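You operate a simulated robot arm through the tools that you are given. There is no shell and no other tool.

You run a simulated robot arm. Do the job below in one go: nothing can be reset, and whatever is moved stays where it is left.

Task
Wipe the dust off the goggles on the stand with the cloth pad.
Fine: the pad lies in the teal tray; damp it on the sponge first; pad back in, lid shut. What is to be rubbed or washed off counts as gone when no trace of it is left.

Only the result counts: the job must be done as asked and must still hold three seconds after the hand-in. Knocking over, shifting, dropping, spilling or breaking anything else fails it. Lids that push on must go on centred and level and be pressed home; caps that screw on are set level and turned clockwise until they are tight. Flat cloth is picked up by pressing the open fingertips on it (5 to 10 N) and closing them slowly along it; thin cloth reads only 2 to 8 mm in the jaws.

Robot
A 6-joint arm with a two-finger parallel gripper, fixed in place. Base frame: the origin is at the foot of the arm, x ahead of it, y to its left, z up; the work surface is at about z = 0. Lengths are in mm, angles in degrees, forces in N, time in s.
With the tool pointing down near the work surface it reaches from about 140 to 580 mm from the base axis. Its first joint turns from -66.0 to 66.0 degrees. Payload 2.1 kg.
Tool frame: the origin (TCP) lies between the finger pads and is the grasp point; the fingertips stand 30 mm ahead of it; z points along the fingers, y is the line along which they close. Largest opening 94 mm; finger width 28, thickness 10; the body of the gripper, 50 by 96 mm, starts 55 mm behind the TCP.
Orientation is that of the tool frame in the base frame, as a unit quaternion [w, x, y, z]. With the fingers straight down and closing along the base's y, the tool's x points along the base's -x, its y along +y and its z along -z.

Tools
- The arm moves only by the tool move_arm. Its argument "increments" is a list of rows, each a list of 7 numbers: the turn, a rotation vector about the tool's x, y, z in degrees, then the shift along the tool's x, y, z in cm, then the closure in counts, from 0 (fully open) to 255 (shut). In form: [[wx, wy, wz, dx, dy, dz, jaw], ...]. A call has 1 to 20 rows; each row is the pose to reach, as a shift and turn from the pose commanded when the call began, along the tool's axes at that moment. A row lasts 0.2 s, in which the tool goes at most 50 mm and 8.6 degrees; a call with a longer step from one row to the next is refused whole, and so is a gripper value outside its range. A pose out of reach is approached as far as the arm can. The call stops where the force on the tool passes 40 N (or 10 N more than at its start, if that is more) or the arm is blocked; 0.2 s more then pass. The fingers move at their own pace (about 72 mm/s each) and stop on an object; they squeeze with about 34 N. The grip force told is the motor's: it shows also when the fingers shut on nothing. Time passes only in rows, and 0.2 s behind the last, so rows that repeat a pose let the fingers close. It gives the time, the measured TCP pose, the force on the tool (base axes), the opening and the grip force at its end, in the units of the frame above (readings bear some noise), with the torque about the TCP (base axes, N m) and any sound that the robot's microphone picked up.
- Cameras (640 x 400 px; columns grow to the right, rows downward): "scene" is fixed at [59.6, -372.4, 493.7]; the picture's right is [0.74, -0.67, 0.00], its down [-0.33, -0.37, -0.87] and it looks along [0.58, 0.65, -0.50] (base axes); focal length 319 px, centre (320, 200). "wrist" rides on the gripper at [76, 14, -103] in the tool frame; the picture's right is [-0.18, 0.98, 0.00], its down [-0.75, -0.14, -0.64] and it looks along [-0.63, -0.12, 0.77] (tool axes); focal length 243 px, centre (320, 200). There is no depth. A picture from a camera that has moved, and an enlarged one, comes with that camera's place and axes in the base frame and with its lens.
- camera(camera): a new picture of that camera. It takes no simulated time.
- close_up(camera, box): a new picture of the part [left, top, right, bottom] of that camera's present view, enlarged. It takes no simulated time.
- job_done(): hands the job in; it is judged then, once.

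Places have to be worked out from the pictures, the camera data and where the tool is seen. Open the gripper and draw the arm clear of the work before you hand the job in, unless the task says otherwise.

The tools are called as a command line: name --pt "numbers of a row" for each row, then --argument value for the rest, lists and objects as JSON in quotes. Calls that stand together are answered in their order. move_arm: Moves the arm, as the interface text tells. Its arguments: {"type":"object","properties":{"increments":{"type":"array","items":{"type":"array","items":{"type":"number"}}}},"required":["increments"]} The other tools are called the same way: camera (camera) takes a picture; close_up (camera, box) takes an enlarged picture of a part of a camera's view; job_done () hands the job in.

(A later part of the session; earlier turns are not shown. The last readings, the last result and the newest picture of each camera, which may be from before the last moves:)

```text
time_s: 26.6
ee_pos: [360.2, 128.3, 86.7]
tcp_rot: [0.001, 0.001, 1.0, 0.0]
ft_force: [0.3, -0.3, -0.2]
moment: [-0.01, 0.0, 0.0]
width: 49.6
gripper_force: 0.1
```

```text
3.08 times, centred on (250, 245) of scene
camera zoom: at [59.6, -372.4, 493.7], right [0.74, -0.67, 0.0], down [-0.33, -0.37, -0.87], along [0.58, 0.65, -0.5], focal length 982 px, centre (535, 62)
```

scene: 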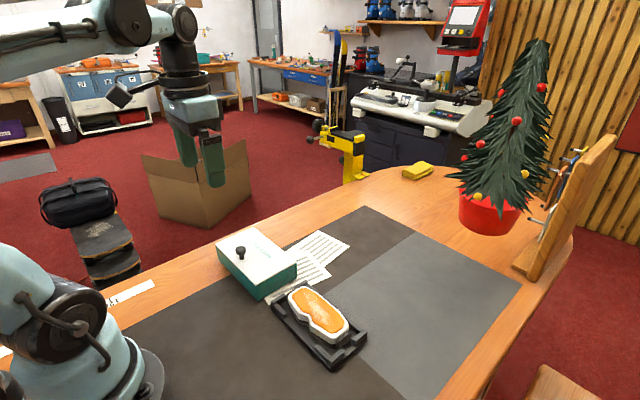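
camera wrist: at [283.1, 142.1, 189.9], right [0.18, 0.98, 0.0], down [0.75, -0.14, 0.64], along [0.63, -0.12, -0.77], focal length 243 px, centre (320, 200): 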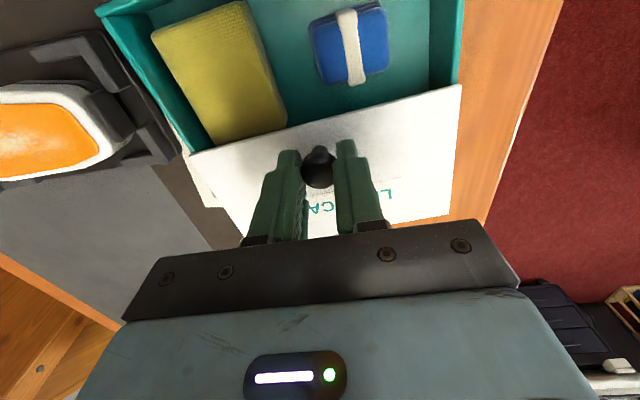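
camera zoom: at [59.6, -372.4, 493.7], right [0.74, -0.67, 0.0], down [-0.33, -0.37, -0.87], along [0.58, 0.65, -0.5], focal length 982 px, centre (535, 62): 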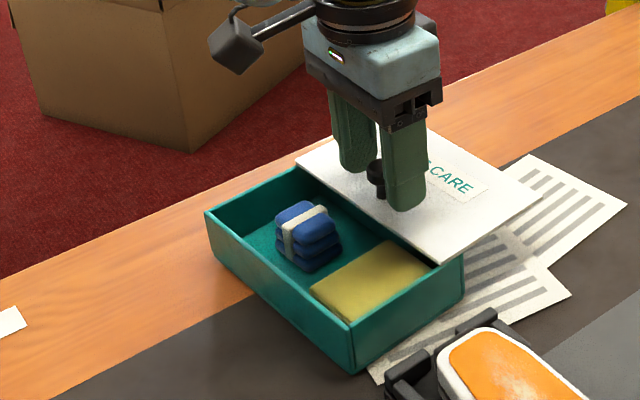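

The lid stays level on its own. I rise and move over the box interior for a better look at the pad and sponge.

move_arm --pt "0 0 0 0 0 -3 120" --pt "0 0 0 0 0 -6 60" --pt "0 0 0 0 0 -9 60" --pt "0 0 0 3 1.3 -9 60" --pt "0 0 0 5.3 2.7 -9 60" --pt "0 0 0 5.3 2.7 -9 60"

camera --camera "wrist"

close_up --camera "wrist" --box '[180, 60, 400, 200]'

close_up --camera "scene" --box '[215, 215, 305, 305]'

```text
time_s: 28.0
ee_pos: [307.7, 153.0, 176.6]
tcp_rot: [0.001, 0.0, 1.0, 0.0]
ft_force: [-0.5, 0.2, 0.2]
moment: [-0.06, 0.01, 0.01]
width: 71.8
gripper_force: 0.0
```

```text
taken
camera wrist: at [230.5, 167.3, 280.5], right [0.18, 0.98, 0.0], down [0.75, -0.14, 0.64], along [0.63, -0.12, -0.77], focal length 243 px, centre (320, 200)
```

wrist: 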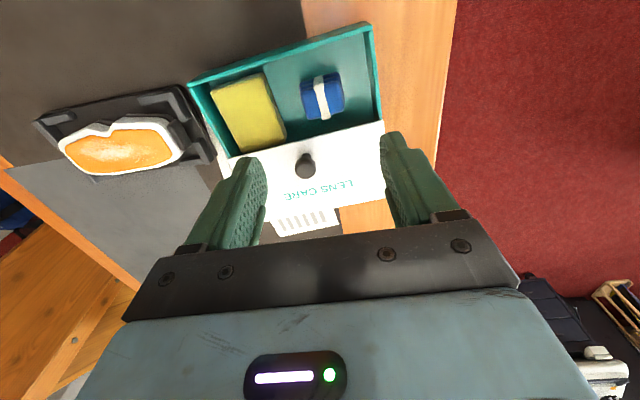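

```text
2.86 times, centred on (290, 130) of wrist
camera zoom: at [230.5, 167.3, 280.5], right [0.18, 0.98, 0.0], down [0.75, -0.14, 0.64], along [0.63, -0.12, -0.77], focal length 693 px, centre (406, 400)
```

zoom: 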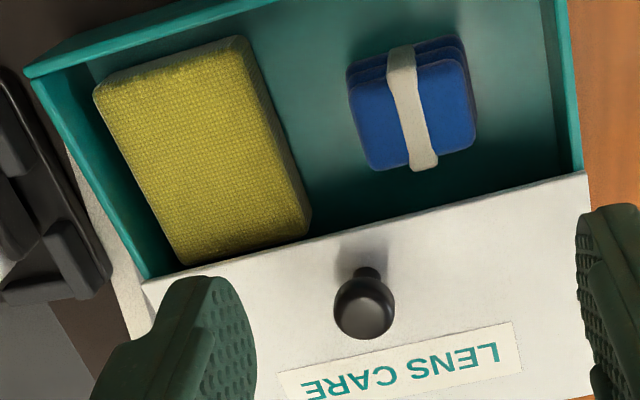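

```text
4.44 times, centred on (260, 260) of scene
camera zoom: at [59.6, -372.4, 493.7], right [0.74, -0.67, 0.0], down [-0.33, -0.37, -0.87], along [0.58, 0.65, -0.5], focal length 1419 px, centre (587, -67)
```

zoom: 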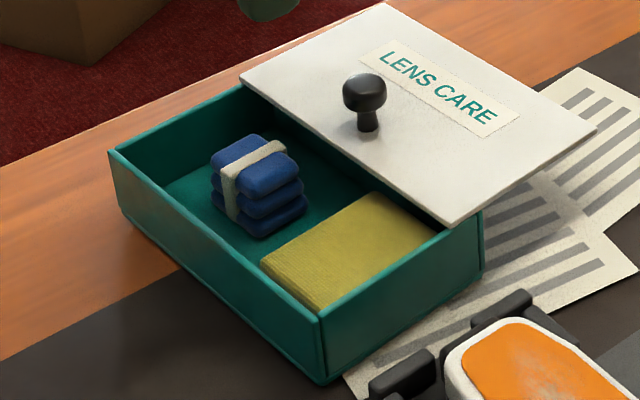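

Pad: top at z≈35, x 293..321, y 138..176, yawed ≈4°; sponge centre ≈(309,76). I go over the pad with jaws at 56 mm, turned 4°, and descend to TCP z≈48.

move_arm --pt "0 0 -2 -0.05 0.2 2 103" --pt "0 0 -4 -0.1 0.37 4 103" --pt "0 0 -4 -0.1 0.37 6 103" --pt "0 0 -4 -0.1 0.37 8 103" --pt "0 0 -4 -0.1 0.37 8 103"

camera --camera "wrist"

close_up --camera "scene" --box '[180, 180, 320, 310]'

```text
time_s: 29.2
ee_pos: [307.9, 160.4, 96.5]
tcp_rot: [0.0, -0.035, 0.999, -0.001]
ft_force: [0.0, -0.3, -0.5]
moment: [0.0, -0.03, 0.0]
width: 56.1
gripper_force: 0.0
```

```text
taken
camera wrist: at [230.6, 168.0, 200.1], right [0.11, 0.99, 0.0], down [0.76, -0.09, 0.64], along [0.64, -0.07, -0.77], focal length 243 px, centre (320, 200)
```

wrist: 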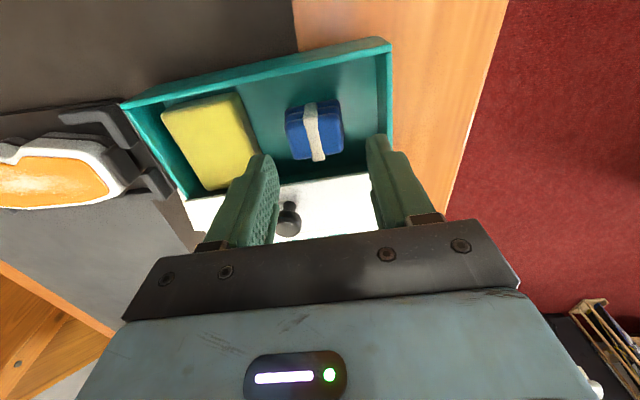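

```text
3.08 times, centred on (250, 245) of scene
camera zoom: at [59.6, -372.4, 493.7], right [0.74, -0.67, 0.0], down [-0.33, -0.37, -0.87], along [0.58, 0.65, -0.5], focal length 982 px, centre (535, 62)
```

zoom: 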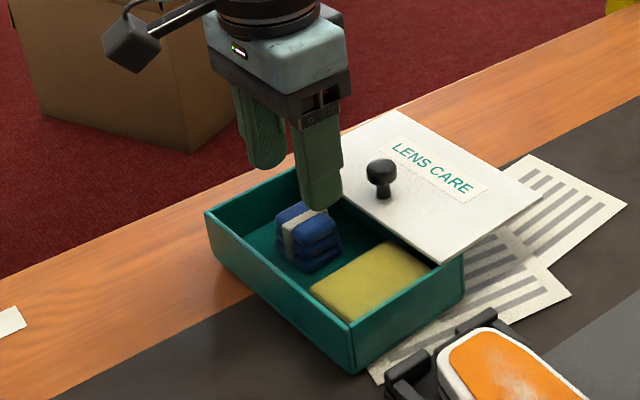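

I zoom to refine the pad position relative to the fingers.

close_up --camera "wrist" --box '[230, 70, 410, 190]'

```text
3.33 times, centred on (320, 130) of wrist
camera zoom: at [230.6, 168.0, 200.1], right [0.11, 0.99, 0.0], down [0.76, -0.09, 0.64], along [0.64, -0.07, -0.77], focal length 809 px, centre (320, 433)
```

zoom: 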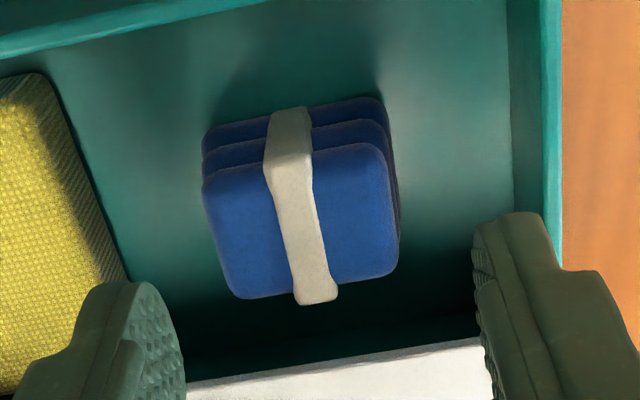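

Pad centre ≈(307,156), so I shift −2.5 mm in y, descend to TCP z≈48, and close.

move_arm --pt "0 0 0 0 -0.25 1.5 103" --pt "0 0 0 0 -0.25 3 103" --pt "0 0 0 0 -0.25 4.2 103" --pt "0 0 0 0 -0.25 4.9 103" --pt "0 0 0 0 -0.25 4.9 103"

camera --camera "wrist"

close_up --camera "scene" --box '[200, 190, 320, 300]'

```text
time_s: 30.4
ee_pos: [310.0, 157.0, 46.3]
tcp_rot: [0.001, -0.034, 0.999, -0.001]
ft_force: [-0.2, -0.2, 0.5]
moment: [-0.02, -0.01, 0.01]
width: 56.0
gripper_force: 0.1
```

```text
taken
camera wrist: at [230.8, 164.4, 149.7], right [0.11, 0.99, 0.0], down [0.76, -0.09, 0.64], along [0.64, -0.07, -0.77], focal length 243 px, centre (320, 200)
```

wrist: 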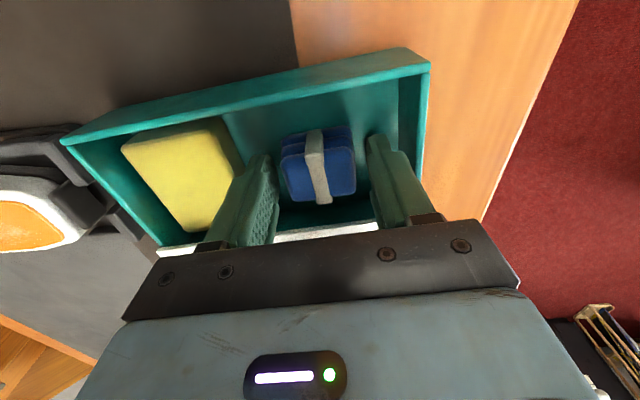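

```text
3.64 times, centred on (260, 245) of scene
camera zoom: at [59.6, -372.4, 493.7], right [0.74, -0.67, 0.0], down [-0.33, -0.37, -0.87], along [0.58, 0.65, -0.5], focal length 1161 px, centre (538, 36)
```

zoom: 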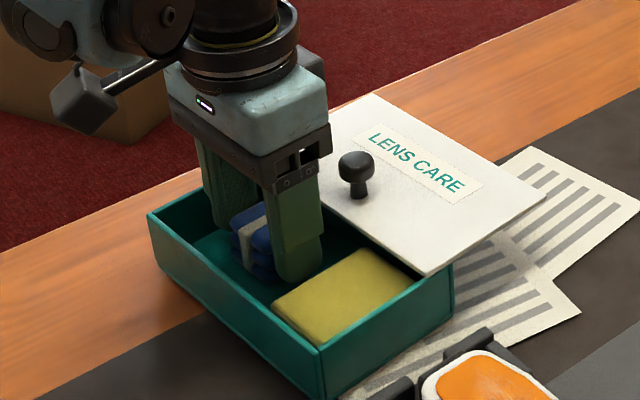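

The pad sits centred between the fingers. Closing.

move_arm --pt "0 0 0 0 0 0 150" --pt "0 0 0 0 0 0 200" --pt "0 0 0 0 0 0 255" --pt "0 0 0 0 0 0 255" --pt "0 0 0 0 0 0 255"

camera --camera "wrist"

```text
time_s: 31.6
ee_pos: [309.8, 155.9, 46.4]
tcp_rot: [0.001, -0.036, 0.999, -0.001]
ft_force: [0.2, -0.5, 0.3]
moment: [-0.03, 0.0, -0.02]
width: 39.0
gripper_force: 34.3
```

```text
taken
camera wrist: at [230.8, 164.4, 149.9], right [0.11, 0.99, 0.0], down [0.76, -0.09, 0.64], along [0.64, -0.07, -0.77], focal length 243 px, centre (320, 200)
```

wrist: 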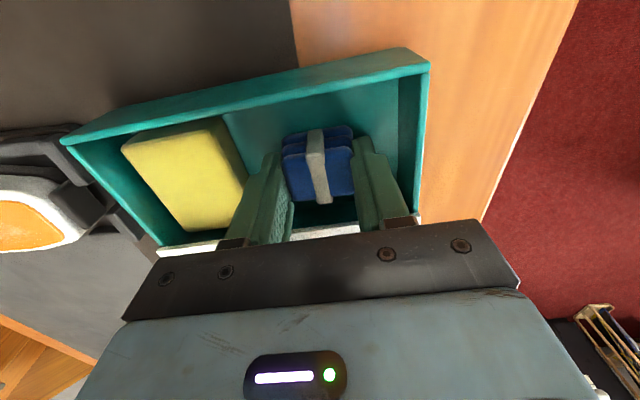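

The pad is held at 39 mm. I lift it 60 mm, carry it over the sponge at about (307,77), and start down.

move_arm --pt "0 0 0 0 0 -1.5 255" --pt "0 0 0 0 0 -3.5 255" --pt "0 0 0 0 0 -6 255" --pt "0 0 0 0.2 -3 -6 255" --pt "0 0 0 0.4 -6 -6 255" --pt "0 0 0 0.55 -7.88 -6 255" --pt "0 0 0 0.55 -7.88 -4.5 255" --pt "0 0 0 0.55 -7.88 -4 255" --pt "0 0 0 0.55 -7.88 -4 255"

camera --camera "wrist"

close_up --camera "scene" --box '[200, 190, 320, 300]'

```text
time_s: 33.6
ee_pos: [310.1, 76.7, 87.2]
tcp_rot: [0.002, -0.034, 0.999, -0.001]
ft_force: [0.4, 0.1, -0.9]
moment: [0.01, -0.01, -0.02]
width: 39.1
gripper_force: 33.9
```

```text
taken
camera wrist: at [231.7, 85.5, 190.4], right [0.11, 0.99, 0.0], down [0.76, -0.09, 0.64], along [0.64, -0.07, -0.77], focal length 243 px, centre (320, 200)
```

wrist: 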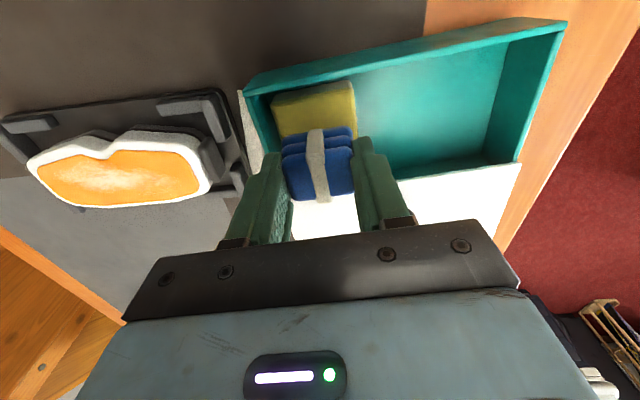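

```text
3.64 times, centred on (260, 245) of scene
camera zoom: at [59.6, -372.4, 493.7], right [0.74, -0.67, 0.0], down [-0.33, -0.37, -0.87], along [0.58, 0.65, -0.5], focal length 1161 px, centre (538, 36)
```

zoom: 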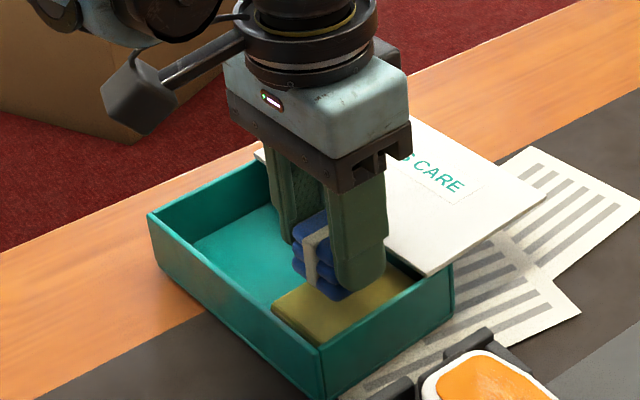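

Above the sponge centre, pad bottom ≈44. I lower in small steps watching the force.

move_arm --pt "0 0 0 0 0 0.5 255" --pt "0 0 0 0 0 1 255" --pt "0 0 0 0 0 1.5 255" --pt "0 0 0 0 0 1.8 255" --pt "0 0 0 0 0 1.8 255"

close_up --camera "scene" --box '[200, 190, 320, 300]'

```text
time_s: 34.8
ee_pos: [311.6, 76.6, 68.2]
tcp_rot: [0.0, -0.035, 0.999, 0.0]
ft_force: [-3.7, 1.7, 29.4]
moment: [0.05, 0.06, 0.0]
width: 39.0
gripper_force: 34.2
```

```text
3.64 times, centred on (260, 245) of scene
camera zoom: at [59.5, -372.5, 493.7], right [0.74, -0.67, 0.0], down [-0.33, -0.37, -0.87], along [0.58, 0.65, -0.5], focal length 1161 px, centre (538, 36)
```

zoom: 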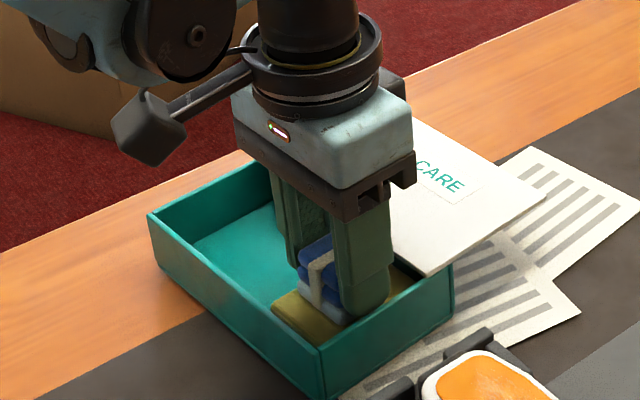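

29 N contact, and the pad's lower layers have changed colour. I ease off to a lighter press, hold a moment, and zoom.

move_arm --pt "0 0 0 0 0 -0.05 255" --pt "0 0 0 0 0 -0.05 255" --pt "0 0 0 0 0 -0.05 255" --pt "0 0 0 0 0 -0.05 255"

close_up --camera "scene" --box '[240, 230, 310, 290]'

close_up --camera "wrist" --box '[220, 80, 420, 220]'

```text
time_s: 35.8
ee_pos: [311.5, 76.5, 69.3]
tcp_rot: [0.002, -0.034, 0.999, -0.002]
ft_force: [0.1, 0.3, -0.7]
moment: [-0.01, -0.01, -0.02]
width: 39.1
gripper_force: 33.6
```

```text
6.67 times, centred on (275, 260) of scene
camera zoom: at [59.6, -372.4, 493.7], right [0.74, -0.67, 0.0], down [-0.33, -0.37, -0.87], along [0.58, 0.65, -0.5], focal length 2129 px, centre (620, -200)
```

zoom: 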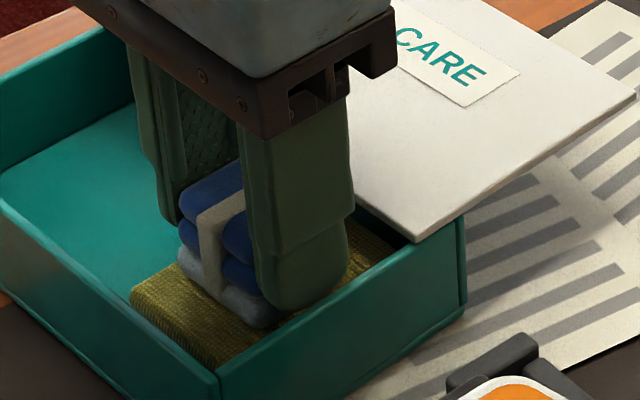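

```text
2.86 times, centred on (320, 150) of wrist
camera zoom: at [232.7, 85.0, 172.7], right [0.11, 0.99, 0.0], down [0.76, -0.09, 0.64], along [0.64, -0.07, -0.77], focal length 693 px, centre (320, 343)
```

zoom: 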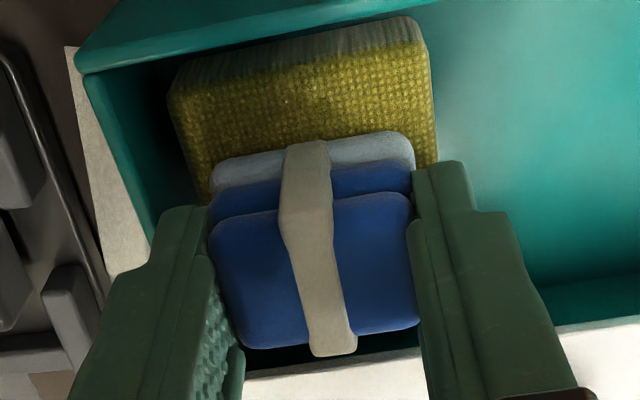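

The bottom layer has turned pale, i.e. damp. One more light press for a second, then I raise the pad clear of the box.

move_arm --pt "0 0 0 0 0 0.03 255" --pt "0 0 0 0 0 0.03 255" --pt "0 0 0 0 0 0.03 255" --pt "0 0 0 0 0 0.03 255" --pt "0 0 0 0 0 0.03 255"

move_arm --pt "0 0 0 0 0 -1 255" --pt "0 0 0 0 0 -3 255" --pt "0 0 0 0 0 -6 255" --pt "0 0 0 0 0 -9 255" --pt "0 0 0 1 -2 -12 255" --pt "0 0 0 2.5 -5 -12 255" --pt "0 0 0 4 -8 -12 255" --pt "0 0 0 4 -8 -12 255"

camera --camera "wrist"

close_up --camera "scene" --box '[200, 160, 380, 340]'

```text
time_s: 37.0
ee_pos: [311.2, 76.5, 70.2]
tcp_rot: [0.001, -0.035, 0.999, -0.001]
ft_force: [0.6, 0.5, 0.1]
moment: [-0.01, 0.02, -0.03]
width: 39.1
gripper_force: 34.1
```

```text
time_s: 38.8
ee_pos: [275.0, -7.6, 189.4]
tcp_rot: [0.0, -0.035, 0.999, 0.0]
ft_force: [0.5, -0.3, -0.4]
moment: [0.0, 0.01, -0.01]
width: 38.9
gripper_force: 33.6
```

```text
taken
camera wrist: at [196.7, 1.9, 293.1], right [0.11, 0.99, 0.0], down [0.76, -0.09, 0.64], along [0.64, -0.07, -0.77], focal length 243 px, centre (320, 200)
```

wrist: 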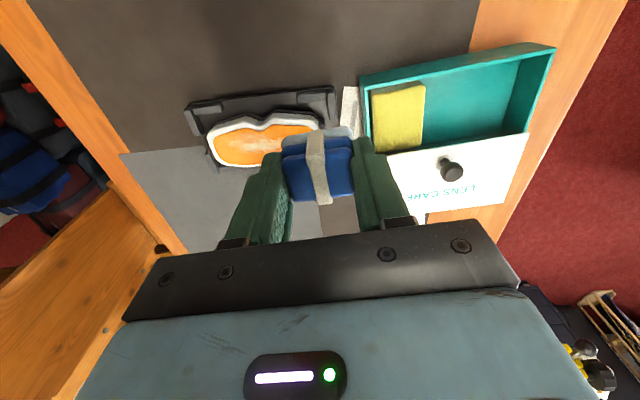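

```text
2.22 times, centred on (290, 250) of scene
camera zoom: at [59.6, -372.4, 493.7], right [0.74, -0.67, 0.0], down [-0.33, -0.37, -0.87], along [0.58, 0.65, -0.5], focal length 710 px, centre (387, 89)
```

zoom: 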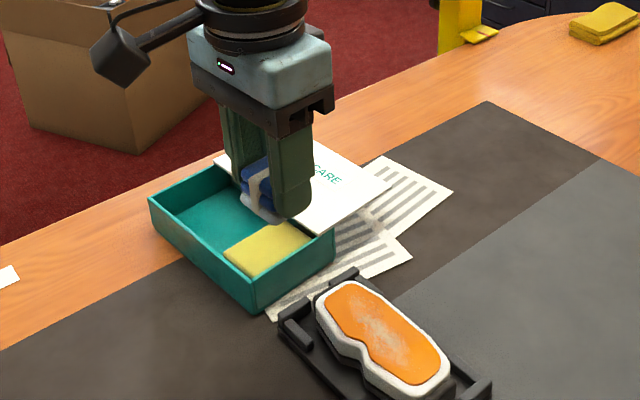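

The pad is damp and held. I move to a spot where the wrist camera sees the whole goggles unobstructed.

move_arm --pt "0 0 0 -3 0.5 0 255" --pt "0 0 0 -6 0.8 0 255" --pt "0 0 0 -6 0.8 0 255"

camera --camera "wrist"

close_up --camera "wrist" --box '[170, 30, 350, 150]'

close_up --camera "scene" --box '[260, 270, 380, 380]'

```text
time_s: 39.6
ee_pos: [333.2, 6.4, 190.2]
tcp_rot: [0.001, -0.034, 0.999, -0.001]
ft_force: [0.0, 0.0, -0.9]
moment: [0.01, -0.02, 0.01]
width: 39.1
gripper_force: 33.6
```

```text
taken
camera wrist: at [254.9, 15.3, 293.1], right [0.11, 0.99, 0.0], down [0.76, -0.09, 0.64], along [0.64, -0.07, -0.77], focal length 243 px, centre (320, 200)
```

wrist: 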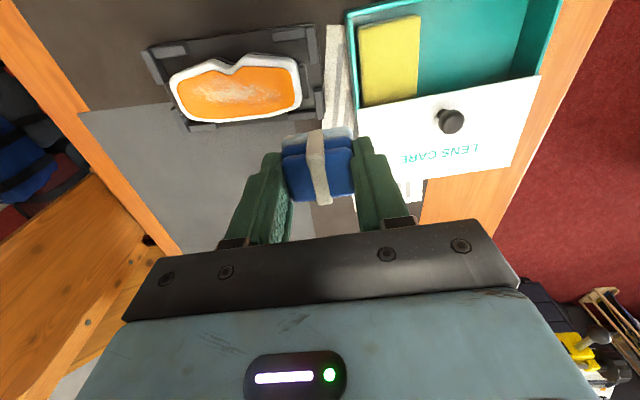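

```text
3.33 times, centred on (260, 90) of wrist
camera zoom: at [254.9, 15.3, 293.1], right [0.11, 0.99, 0.0], down [0.76, -0.09, 0.64], along [0.64, -0.07, -0.77], focal length 809 px, centre (520, 567)
```

zoom: 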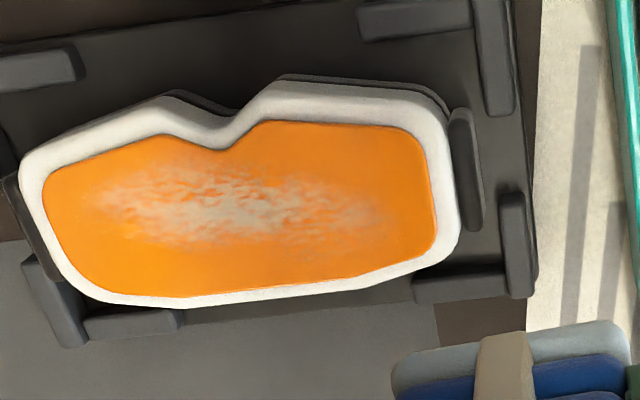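

```text
3.64 times, centred on (320, 325) of scene
camera zoom: at [59.6, -372.4, 493.7], right [0.74, -0.67, 0.0], down [-0.33, -0.37, -0.87], along [0.58, 0.65, -0.5], focal length 1161 px, centre (320, -254)
```

zoom: 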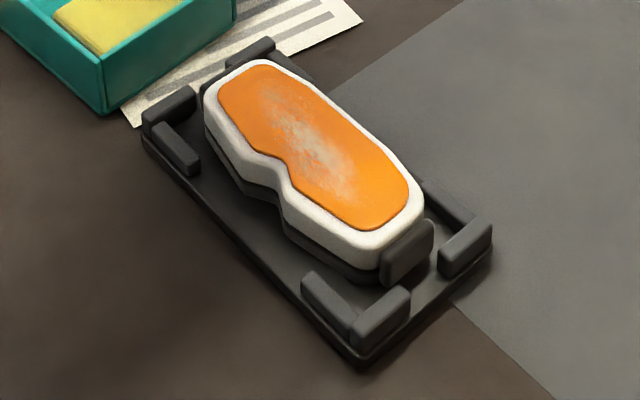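

Lens surface ≈z 38, spanning x 296..343, y −132..−17, with dust over x 302..335, y −122..−30. I go above its centre, square up the yaw, to TCP z≈100.

move_arm --pt "0 0 1 0.6 -2.7 0 255" --pt "0 0 2 1.2 -5.4 0 255" --pt "0 0 4 1.84 -8.06 2 255" --pt "0 0 4 1.84 -8.06 5 255" --pt "0 0 4 1.84 -8.06 8 255" --pt "0 0 4 1.84 -8.06 9 255" --pt "0 0 4 1.84 -8.06 9 255"

close_up --camera "scene" --box '[250, 250, 380, 370]'

camera --camera "wrist"

```text
time_s: 41.2
ee_pos: [322.7, -76.1, 99.6]
tcp_rot: [0.001, 0.0, 1.0, 0.0]
ft_force: [0.8, -0.7, -0.5]
moment: [-0.02, 0.02, 0.0]
width: 38.9
gripper_force: 33.7
```

```text
3.33 times, centred on (315, 310) of scene
camera zoom: at [59.6, -372.4, 493.7], right [0.74, -0.67, 0.0], down [-0.33, -0.37, -0.87], along [0.58, 0.65, -0.5], focal length 1064 px, centre (337, -167)
```

zoom: 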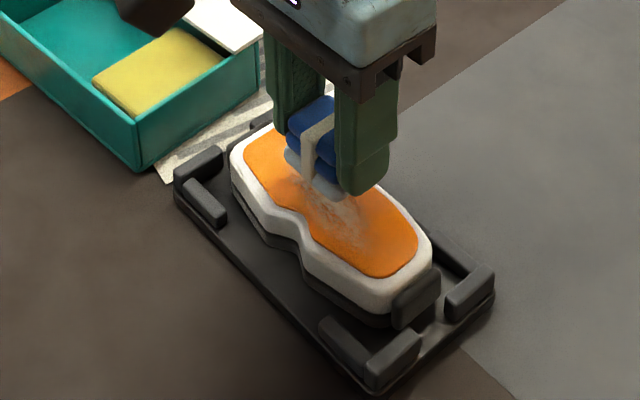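

```text
taken
camera wrist: at [244.9, -61.4, 202.8], right [0.18, 0.98, 0.0], down [0.75, -0.14, 0.64], along [0.63, -0.12, -0.77], focal length 243 px, centre (320, 200)
```

wrist: 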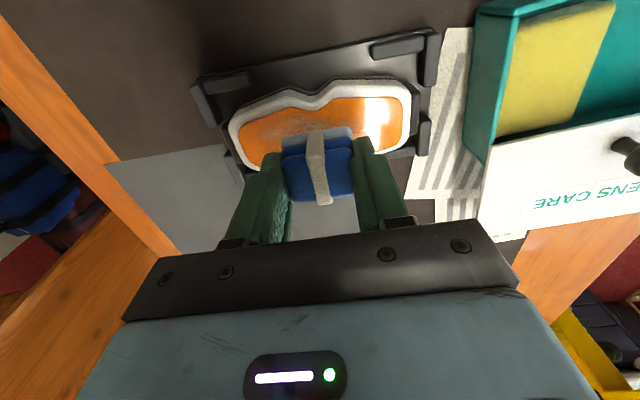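

Centred over the lens at about (321,−75). I lower to TCP z≈84, then probe.

move_arm --pt "0 0 0 0.1 0 0.6 255" --pt "0 0 0 0.1 0 1.1 255" --pt "0 0 0 0.1 0 1.5 255" --pt "0 0 0 0.1 0 1.5 255"

close_up --camera "scene" --box '[270, 260, 370, 350]'

```text
time_s: 42.2
ee_pos: [322.1, -73.7, 84.1]
tcp_rot: [0.001, 0.001, 1.0, -0.001]
ft_force: [0.1, -1.4, 0.1]
moment: [-0.02, -0.01, -0.02]
width: 38.8
gripper_force: 34.5
```

```text
4.44 times, centred on (320, 305) of scene
camera zoom: at [59.6, -372.4, 493.7], right [0.74, -0.67, 0.0], down [-0.33, -0.37, -0.87], along [0.58, 0.65, -0.5], focal length 1419 px, centre (320, -267)
```

zoom: 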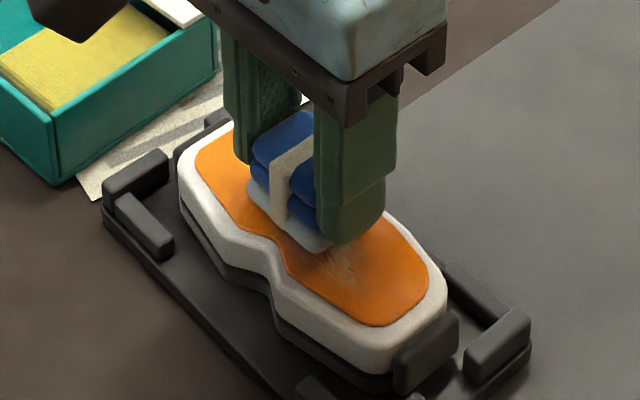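

Not yet in contact; I step down half a millimetre at a time.

move_arm --pt "0 0 0 0 0 0.05 255" --pt "0 0 0 0 0 0.1 255" --pt "0 0 0 0 0 0.15 255" --pt "0 0 0 0 0 0.15 255"

```text
time_s: 43.2
ee_pos: [321.7, -74.2, 82.9]
tcp_rot: [0.002, 0.0, 1.0, 0.0]
ft_force: [-1.5, 1.0, -1.4]
moment: [-0.04, 0.0, -0.01]
width: 39.1
gripper_force: 34.1
```

move_arm --pt "0 0 0 0 0 0.05 255" --pt "0 0 0 0 0 0.1 255" --pt "0 0 0 0 0 0.1 255"

```text
time_s: 44.0
ee_pos: [320.2, -74.9, 82.7]
tcp_rot: [0.0, 0.0, 1.0, 0.0]
ft_force: [1.2, 0.9, -0.9]
moment: [-0.02, -0.03, 0.0]
width: 38.7
gripper_force: 33.8
```

Still free; continuing down another millimetre.

move_arm --pt "0 0 0 0 0 0.05 255" --pt "0 0 0 0 0 0.1 255" --pt "0 0 0 0 0 0.1 255"

close_up --camera "scene" --box '[290, 280, 350, 330]'

```text
time_s: 44.8
ee_pos: [321.1, -75.0, 83.1]
tcp_rot: [0.001, 0.001, 1.0, 0.0]
ft_force: [0.4, -0.3, 0.0]
moment: [0.01, 0.0, -0.03]
width: 39.0
gripper_force: 33.9
```

```text
8.00 times, centred on (320, 305) of scene
camera zoom: at [59.6, -372.4, 493.7], right [0.74, -0.67, 0.0], down [-0.33, -0.37, -0.87], along [0.58, 0.65, -0.5], focal length 2554 px, centre (320, -640)
```

zoom: 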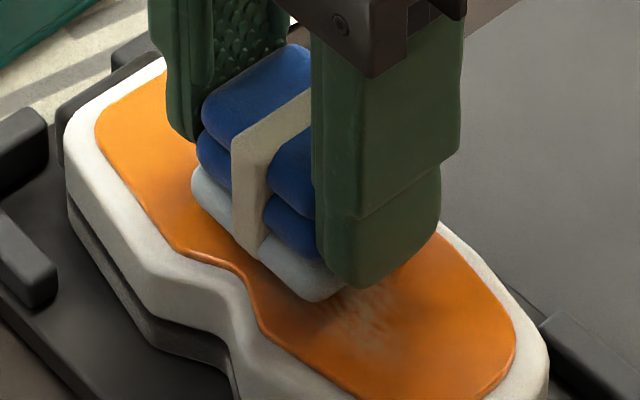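

Hard to tell contact; I read the exact wrist height and step further.

move_arm --pt "0 0 0 0 0 0.04 255" --pt "0 0 0 0 0 0.08 255" --pt "0 0 0 0 0 0.08 255"

close_up --camera "wrist" --box '[220, 80, 420, 220]'

```text
time_s: 45.6
ee_pos: [321.1, -75.2, 80.9]
tcp_rot: [0.001, -0.001, 1.0, 0.001]
ft_force: [-0.1, -0.3, -0.8]
moment: [0.01, 0.01, 0.0]
width: 38.8
gripper_force: 34.2
```

```text
2.86 times, centred on (320, 150) of wrist
camera zoom: at [244.1, -61.4, 184.8], right [0.18, 0.98, 0.0], down [0.75, -0.14, 0.64], along [0.63, -0.12, -0.77], focal length 693 px, centre (320, 343)
```

zoom: 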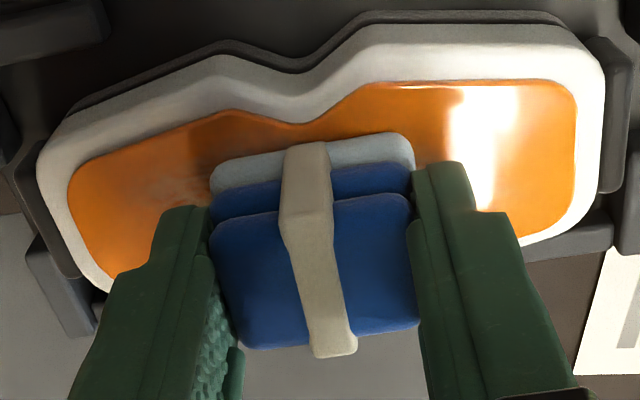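

Still no contact at TCP z≈81. I continue in fine steps.

move_arm --pt "0 0 0 0 0 0.04 255" --pt "0 0 0 0 0 0.08 255" --pt "0 0 0 0 0 0.08 255"

move_arm --pt "0 0 0 0 0 0.03 255" --pt "0 0 0 0 0 0.06 255" --pt "0 0 0 0 0 0.06 255"

```text
time_s: 46.4
ee_pos: [320.8, -75.2, 80.1]
tcp_rot: [0.002, 0.001, 1.0, -0.001]
ft_force: [4.1, 0.2, 29.8]
moment: [0.05, -0.11, 0.0]
width: 39.2
gripper_force: 34.2
```

```text
time_s: 46.9
ee_pos: [321.4, -75.1, 81.8]
tcp_rot: [0.001, 0.0, 1.0, 0.0]
ft_force: [-2.4, 0.4, 15.9]
moment: [0.04, 0.08, 0.02]
width: 39.0
gripper_force: 34.2
stopped in row 2: the force on the tool passed its limit at 41 N (the readings are from after the stop); the commanded pose is now the measured one
```

Contact found; 16 N now. I ease 0.2 mm and make a short stroke of 10 mm along −y to see how the force behaves.

move_arm --pt "0 0 0 0 0 -0.01 255" --pt "0 0 0 0 -0.3 -0.01 255" --pt "0 0 0 0 -0.6 -0.01 255" --pt "0 0 0 0 -1 -0.01 255" --pt "0 0 0 0 -1 -0.01 255"

camera --camera "wrist"

close_up --camera "scene" --box '[260, 270, 380, 380]'

```text
time_s: 48.1
ee_pos: [320.1, -85.8, 81.2]
tcp_rot: [0.002, -0.001, 1.0, 0.0]
ft_force: [-0.5, 4.0, 10.6]
moment: [0.13, 0.04, 0.01]
width: 39.0
gripper_force: 33.4
```

```text
taken
camera wrist: at [243.1, -71.4, 183.8], right [0.18, 0.98, 0.0], down [0.75, -0.14, 0.64], along [0.63, -0.12, -0.76], focal length 243 px, centre (320, 200)
```

wrist: 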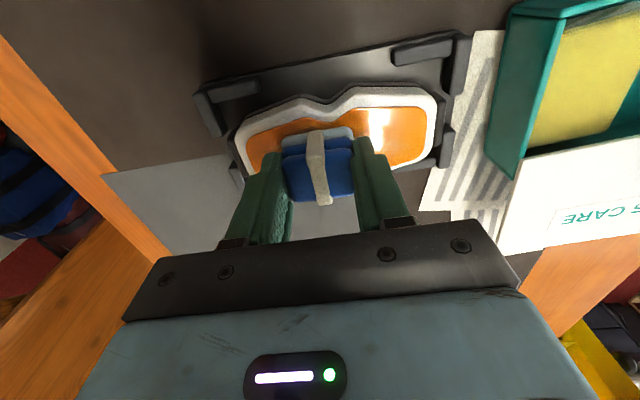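

```text
3.64 times, centred on (320, 325) of scene
camera zoom: at [59.6, -372.4, 493.7], right [0.74, -0.67, 0.0], down [-0.33, -0.37, -0.87], along [0.58, 0.65, -0.5], focal length 1161 px, centre (320, -254)
```

zoom: 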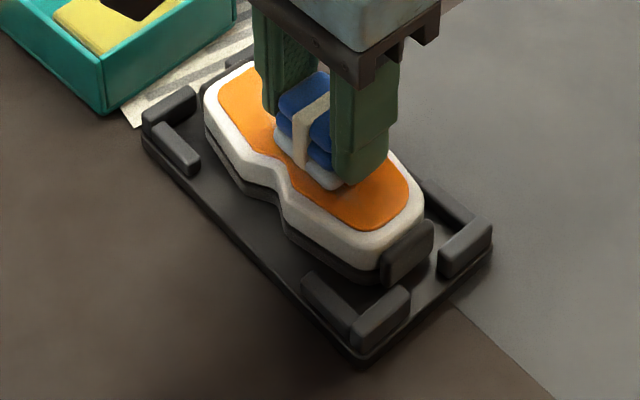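

Force 10.6 N with 4 N drag, goggles and stand unmoved. I continue the stroke to y≈−112 and back toward the middle.

move_arm --pt "0 0 0 0 -0.5 0 255" --pt "0 0 0 0 -1 0 255" --pt "0 0 0 0 -1.5 0 255" --pt "0 0 0 0 -2 0 255" --pt "0 0 0 0 -2.5 0 255" --pt "0 0 0 0 -2.5 0 255"

camera --camera "wrist"

close_up --camera "scene" --box '[260, 270, 380, 380]'

```text
time_s: 49.5
ee_pos: [321.1, -108.7, 79.3]
tcp_rot: [0.002, -0.001, 1.0, 0.001]
ft_force: [-0.5, 10.0, 30.0]
moment: [0.29, 0.09, -0.03]
width: 38.9
gripper_force: 34.2
```

```text
taken
camera wrist: at [244.2, -95.6, 183.6], right [0.18, 0.98, 0.0], down [0.75, -0.14, 0.64], along [0.63, -0.12, -0.76], focal length 243 px, centre (320, 200)
```

wrist: 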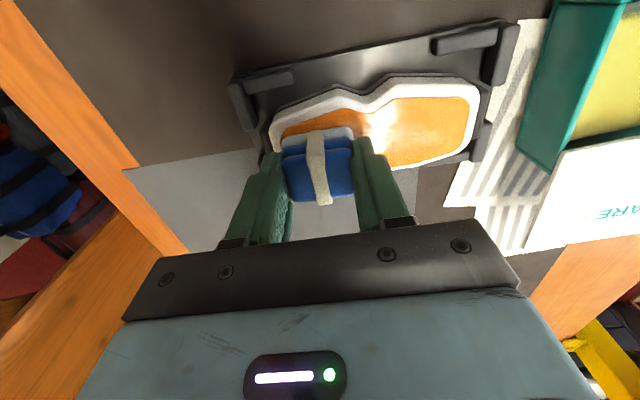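

```text
3.64 times, centred on (320, 325) of scene
camera zoom: at [59.5, -372.4, 493.7], right [0.74, -0.67, 0.0], down [-0.33, -0.37, -0.87], along [0.58, 0.65, -0.5], focal length 1161 px, centre (320, -254)
```

zoom: 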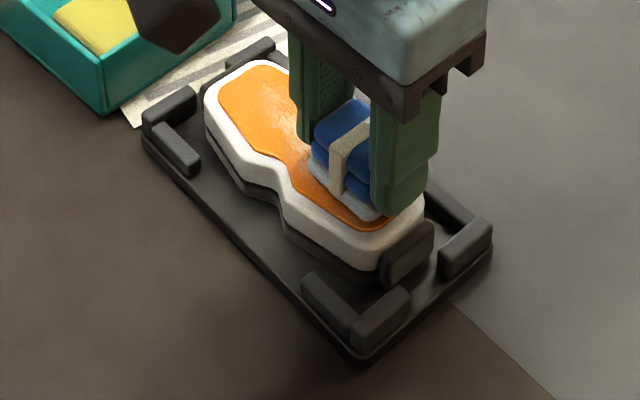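

30 N here, so I ease 0.3 mm and stroke back toward +y to y≈−76.

move_arm --pt "0 0 0 0 0 -0.03 255" --pt "0 0 0 0 0.5 -0.03 255" --pt "0 0 0 0 1 -0.03 255" --pt "0 0 0 0 1.5 -0.03 255" --pt "0 0 0 0 2 -0.03 255" --pt "0 0 0 0 2.5 -0.03 255" --pt "0 0 0 0 3.3 -0.03 255" --pt "0 0 0 0 3.3 -0.03 255"

close_up --camera "scene" --box '[260, 270, 380, 380]'

```text
time_s: 51.3
ee_pos: [318.8, -77.9, 80.5]
tcp_rot: [0.002, -0.001, 1.0, 0.001]
ft_force: [1.2, -9.4, 28.7]
moment: [-0.31, 0.03, 0.0]
width: 39.1
gripper_force: 34.2
```

```text
3.64 times, centred on (320, 325) of scene
camera zoom: at [59.5, -372.4, 493.7], right [0.74, -0.67, 0.0], down [-0.33, -0.37, -0.87], along [0.58, 0.65, -0.5], focal length 1161 px, centre (320, -254)
```

zoom: 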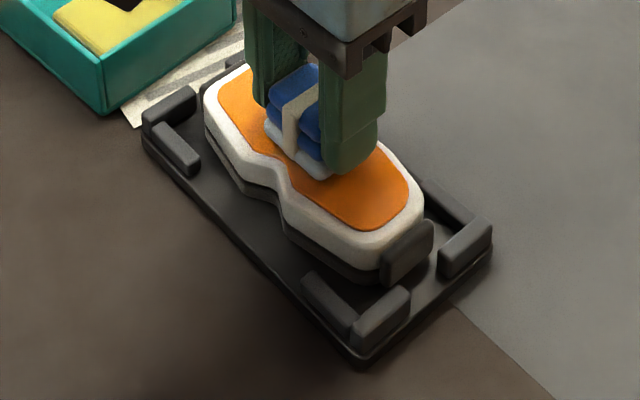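

The −y half looks clean. Still 29 N, so I ease another 0.3 mm and continue to y≈−38.

move_arm --pt "0 0 0 0 0 -0.03 255" --pt "0 0 0 0 0.5 -0.03 255" --pt "0 0 0 0 1 -0.03 255" --pt "0 0 0 0 1.5 -0.03 255" --pt "0 0 0 0 2 -0.03 255" --pt "0 0 0 0 2.5 -0.03 255" --pt "0 0 0 0 3.2 -0.03 255" --pt "0 0 0 0 3.9 -0.03 255" --pt "0 0 0 0 3.9 -0.03 255"

camera --camera "wrist"

close_up --camera "scene" --box '[260, 270, 380, 380]'

```text
time_s: 53.3
ee_pos: [319.9, -37.6, 81.3]
tcp_rot: [0.002, -0.001, 1.0, 0.0]
ft_force: [0.8, -1.7, 6.3]
moment: [-0.07, 0.04, 0.03]
width: 39.0
gripper_force: 33.7
```

```text
taken
camera wrist: at [242.8, -23.8, 183.8], right [0.18, 0.98, 0.0], down [0.75, -0.14, 0.64], along [0.63, -0.12, -0.76], focal length 243 px, centre (320, 200)
```

wrist: 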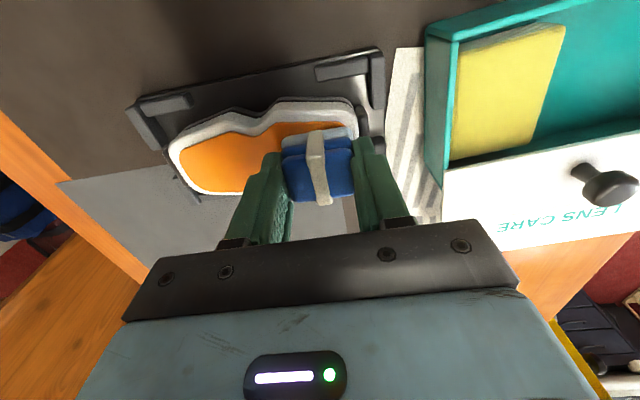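

```text
3.64 times, centred on (320, 325) of scene
camera zoom: at [59.6, -372.4, 493.7], right [0.74, -0.67, 0.0], down [-0.33, -0.37, -0.87], along [0.58, 0.65, -0.5], focal length 1161 px, centre (320, -254)
```

zoom: 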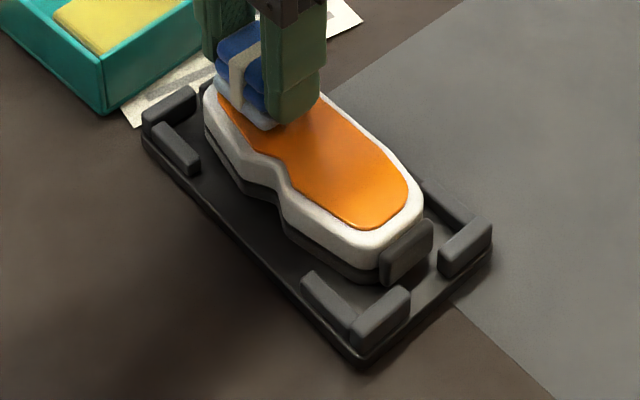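

The middle band is clean. Now I shift 8 mm toward the base and stroke back along −y at the same height.

move_arm --pt "0 0 0 0.4 0 0 255" --pt "0 0 0 0.8 0 0 255" --pt "0 0 0 0.8 -0.6 0 255" --pt "0 0 0 0.8 -1.2 0 255" --pt "0 0 0 0.8 -1.8 0 255" --pt "0 0 0 0.8 -2.4 0 255" --pt "0 0 0 0.8 -3 0 255" --pt "0 0 0 0.8 -3.6 0 255" --pt "0 0 0 0.8 -3.6 0 255"

move_arm --pt "0 0 0 0 -0.6 0 255" --pt "0 0 0 0 -1.2 0 255" --pt "0 0 0 0 -1.8 0 255" --pt "0 0 0 0 -2.4 0 255" --pt "0 0 0 0 -3 0 255" --pt "0 0 0 0 -3.7 0 255" --pt "0 0 0 0 -3.7 0 255"

camera --camera "wrist"

close_up --camera "scene" --box '[260, 270, 380, 380]'

```text
time_s: 55.3
ee_pos: [312.8, -74.8, 82.4]
tcp_rot: [0.002, -0.001, 1.0, 0.001]
ft_force: [-1.1, 0.1, -1.1]
moment: [-0.03, -0.01, -0.03]
width: 39.2
gripper_force: 34.6
```

```text
time_s: 56.9
ee_pos: [312.6, -111.3, 80.4]
tcp_rot: [0.001, 0.0, 1.0, 0.0]
ft_force: [-0.7, -0.2, -1.2]
moment: [0.0, -0.01, 0.01]
width: 39.1
gripper_force: 34.0
```

```text
taken
camera wrist: at [235.8, -97.5, 184.2], right [0.18, 0.98, 0.0], down [0.75, -0.14, 0.64], along [0.63, -0.12, -0.76], focal length 243 px, centre (320, 200)
```

wrist: 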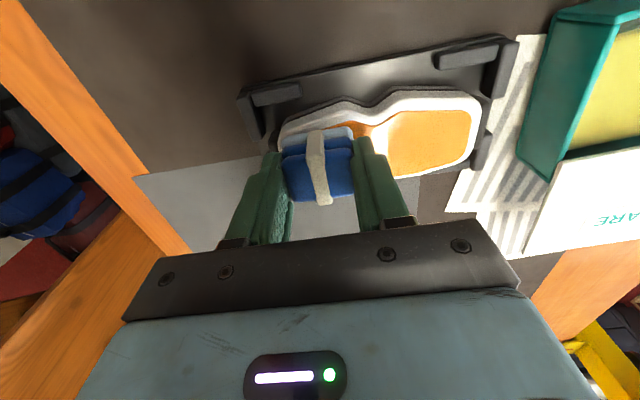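

```text
3.64 times, centred on (320, 325) of scene
camera zoom: at [59.6, -372.4, 493.7], right [0.74, -0.67, 0.0], down [-0.33, -0.37, -0.87], along [0.58, 0.65, -0.5], focal length 1161 px, centre (320, -254)
```

zoom: 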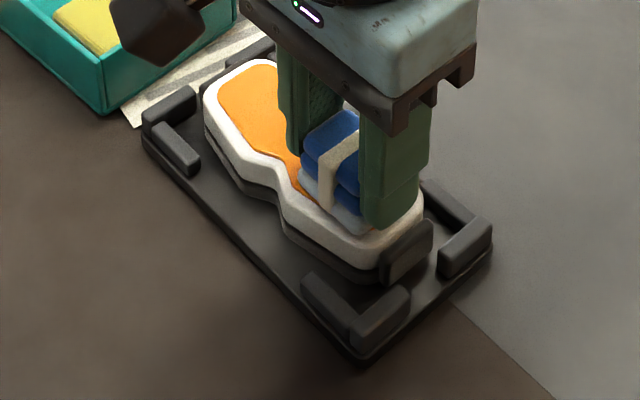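

Contact was lost on this pass. I lower in 0.3 mm steps until it touches again.

move_arm --pt "0 0 0 0 0 0.03 255" --pt "0 0 0 0 0 0.05 255" --pt "0 0 0 0 0 0.05 255"

```text
time_s: 57.7
ee_pos: [313.9, -111.2, 80.8]
tcp_rot: [0.002, 0.0, 1.0, 0.001]
ft_force: [-1.4, -1.9, 5.2]
moment: [-0.02, 0.11, 0.0]
width: 39.0
gripper_force: 34.0
```

Touching at 5 N; I go 0.15 mm lower and stroke +y across the whole lens on the base-side line.

move_arm --pt "0 0 0 0 0 0.015 255" --pt "0 0 0 0 0.6 0.015 255" --pt "0 0 0 0 1.2 0.015 255" --pt "0 0 0 0 1.8 0.015 255" --pt "0 0 0 0 2.4 0.015 255" --pt "0 0 0 0 3 0.015 255" --pt "0 0 0 0 3.6 0.015 255" --pt "0 0 0 0 3.6 0.015 255"

move_arm --pt "0 0 0 0 0.6 0 255" --pt "0 0 0 0 1.2 0 255" --pt "0 0 0 0 1.8 0 255" --pt "0 0 0 0 2.4 0 255" --pt "0 0 0 0 3 0 255" --pt "0 0 0 0 3.7 0 255" --pt "0 0 0 0 3.7 0 255"

close_up --camera "scene" --box '[260, 270, 380, 380]'

```text
time_s: 59.5
ee_pos: [313.8, -75.8, 81.3]
tcp_rot: [0.001, -0.001, 1.0, 0.0]
ft_force: [1.5, -5.2, 17.3]
moment: [-0.19, 0.01, 0.01]
width: 39.2
gripper_force: 34.2
```

```text
time_s: 61.1
ee_pos: [312.1, -38.3, 81.3]
tcp_rot: [0.002, 0.0, 1.0, 0.001]
ft_force: [-1.7, -11.5, 31.8]
moment: [-0.37, 0.05, -0.04]
width: 39.0
gripper_force: 34.3
```

```text
3.64 times, centred on (320, 325) of scene
camera zoom: at [59.5, -372.4, 493.7], right [0.74, -0.67, 0.0], down [-0.33, -0.37, -0.87], along [0.58, 0.65, -0.5], focal length 1161 px, centre (320, -254)
```

zoom: 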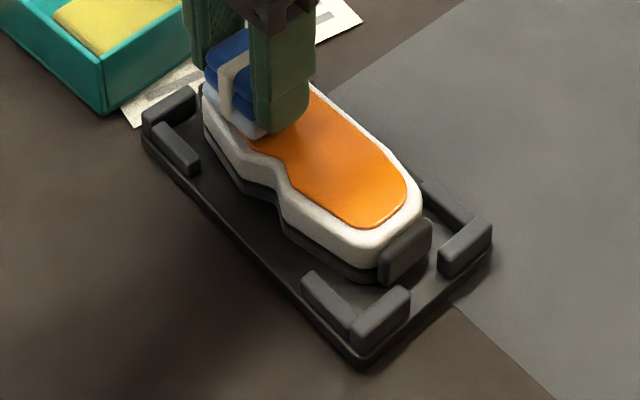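

Good pass (17–32 N). I ease 0.35 mm, shift 16 mm to the far-side line and stroke toward −y.

move_arm --pt "0 0 0 0 0 -0.035 255" --pt "0 0 0 -0.5 0 -0.035 255" --pt "0 0 0 -1.1 0 -0.035 255" --pt "0 0 0 -1.6 0 -0.035 255" --pt "0 0 0 -1.6 0 -0.035 255"

```text
time_s: 62.3
ee_pos: [329.1, -38.8, 81.0]
tcp_rot: [0.002, -0.001, 1.0, 0.0]
ft_force: [0.0, 0.3, -0.4]
moment: [0.01, 0.03, -0.02]
width: 39.0
gripper_force: 34.0
```

move_arm --pt "0 0 0 0 0 0.02 255" --pt "0 0 0 0 0 0.035 255" --pt "0 0 0 0 0 0.035 255"

```text
time_s: 63.1
ee_pos: [328.3, -38.9, 80.8]
tcp_rot: [0.002, -0.001, 1.0, 0.0]
ft_force: [-1.6, 1.9, 8.6]
moment: [0.02, 0.06, 0.0]
width: 39.0
gripper_force: 33.9
```

Touching at 9 N on the far-side line; stroking along −y to the other end.

move_arm --pt "0 0 0 0 -0.6 0.01 255" --pt "0 0 0 0 -1.2 0.01 255" --pt "0 0 0 0 -1.8 0.01 255" --pt "0 0 0 0 -2.4 0.01 255" --pt "0 0 0 0 -3 0.01 255" --pt "0 0 0 0 -3.6 0.01 255" --pt "0 0 0 0 -3.6 0.01 255"

move_arm --pt "0 0 0 0 -0.6 0 255" --pt "0 0 0 0 -1.2 0 255" --pt "0 0 0 0 -1.8 0 255" --pt "0 0 0 0 -2.4 0 255" --pt "0 0 0 0 -3 0 255" --pt "0 0 0 0 -3.7 0 255" --pt "0 0 0 0 -3.7 0 255"

close_up --camera "scene" --box '[260, 270, 380, 380]'

```text
time_s: 64.7
ee_pos: [328.7, -76.7, 80.7]
tcp_rot: [0.001, 0.0, 1.0, -0.001]
ft_force: [-0.7, -1.3, 0.8]
moment: [0.0, 0.01, 0.01]
width: 39.1
gripper_force: 33.8
```

```text
time_s: 66.0
ee_pos: [330.0, -104.2, 81.6]
tcp_rot: [0.002, -0.001, 1.0, 0.001]
ft_force: [-0.3, 0.4, 17.3]
moment: [-0.05, 0.13, 0.0]
width: 39.0
gripper_force: 33.6
stopped in row 6: the force on the tool passed its limit at 44 N (the readings are from after the stop); the commanded pose is now the measured one
```

```text
3.64 times, centred on (320, 325) of scene
camera zoom: at [59.5, -372.4, 493.7], right [0.74, -0.67, 0.0], down [-0.33, -0.37, -0.87], along [0.58, 0.65, -0.5], focal length 1161 px, centre (320, -254)
```

zoom: 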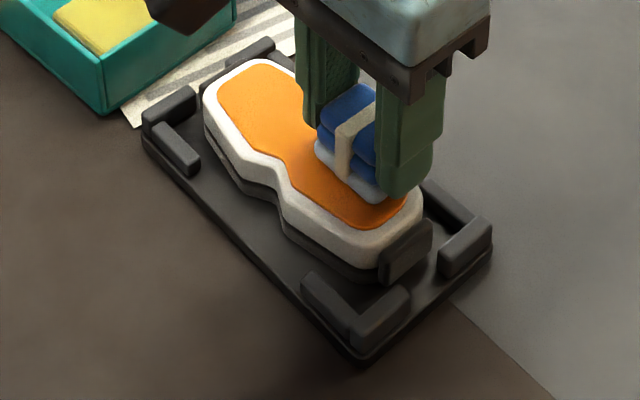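

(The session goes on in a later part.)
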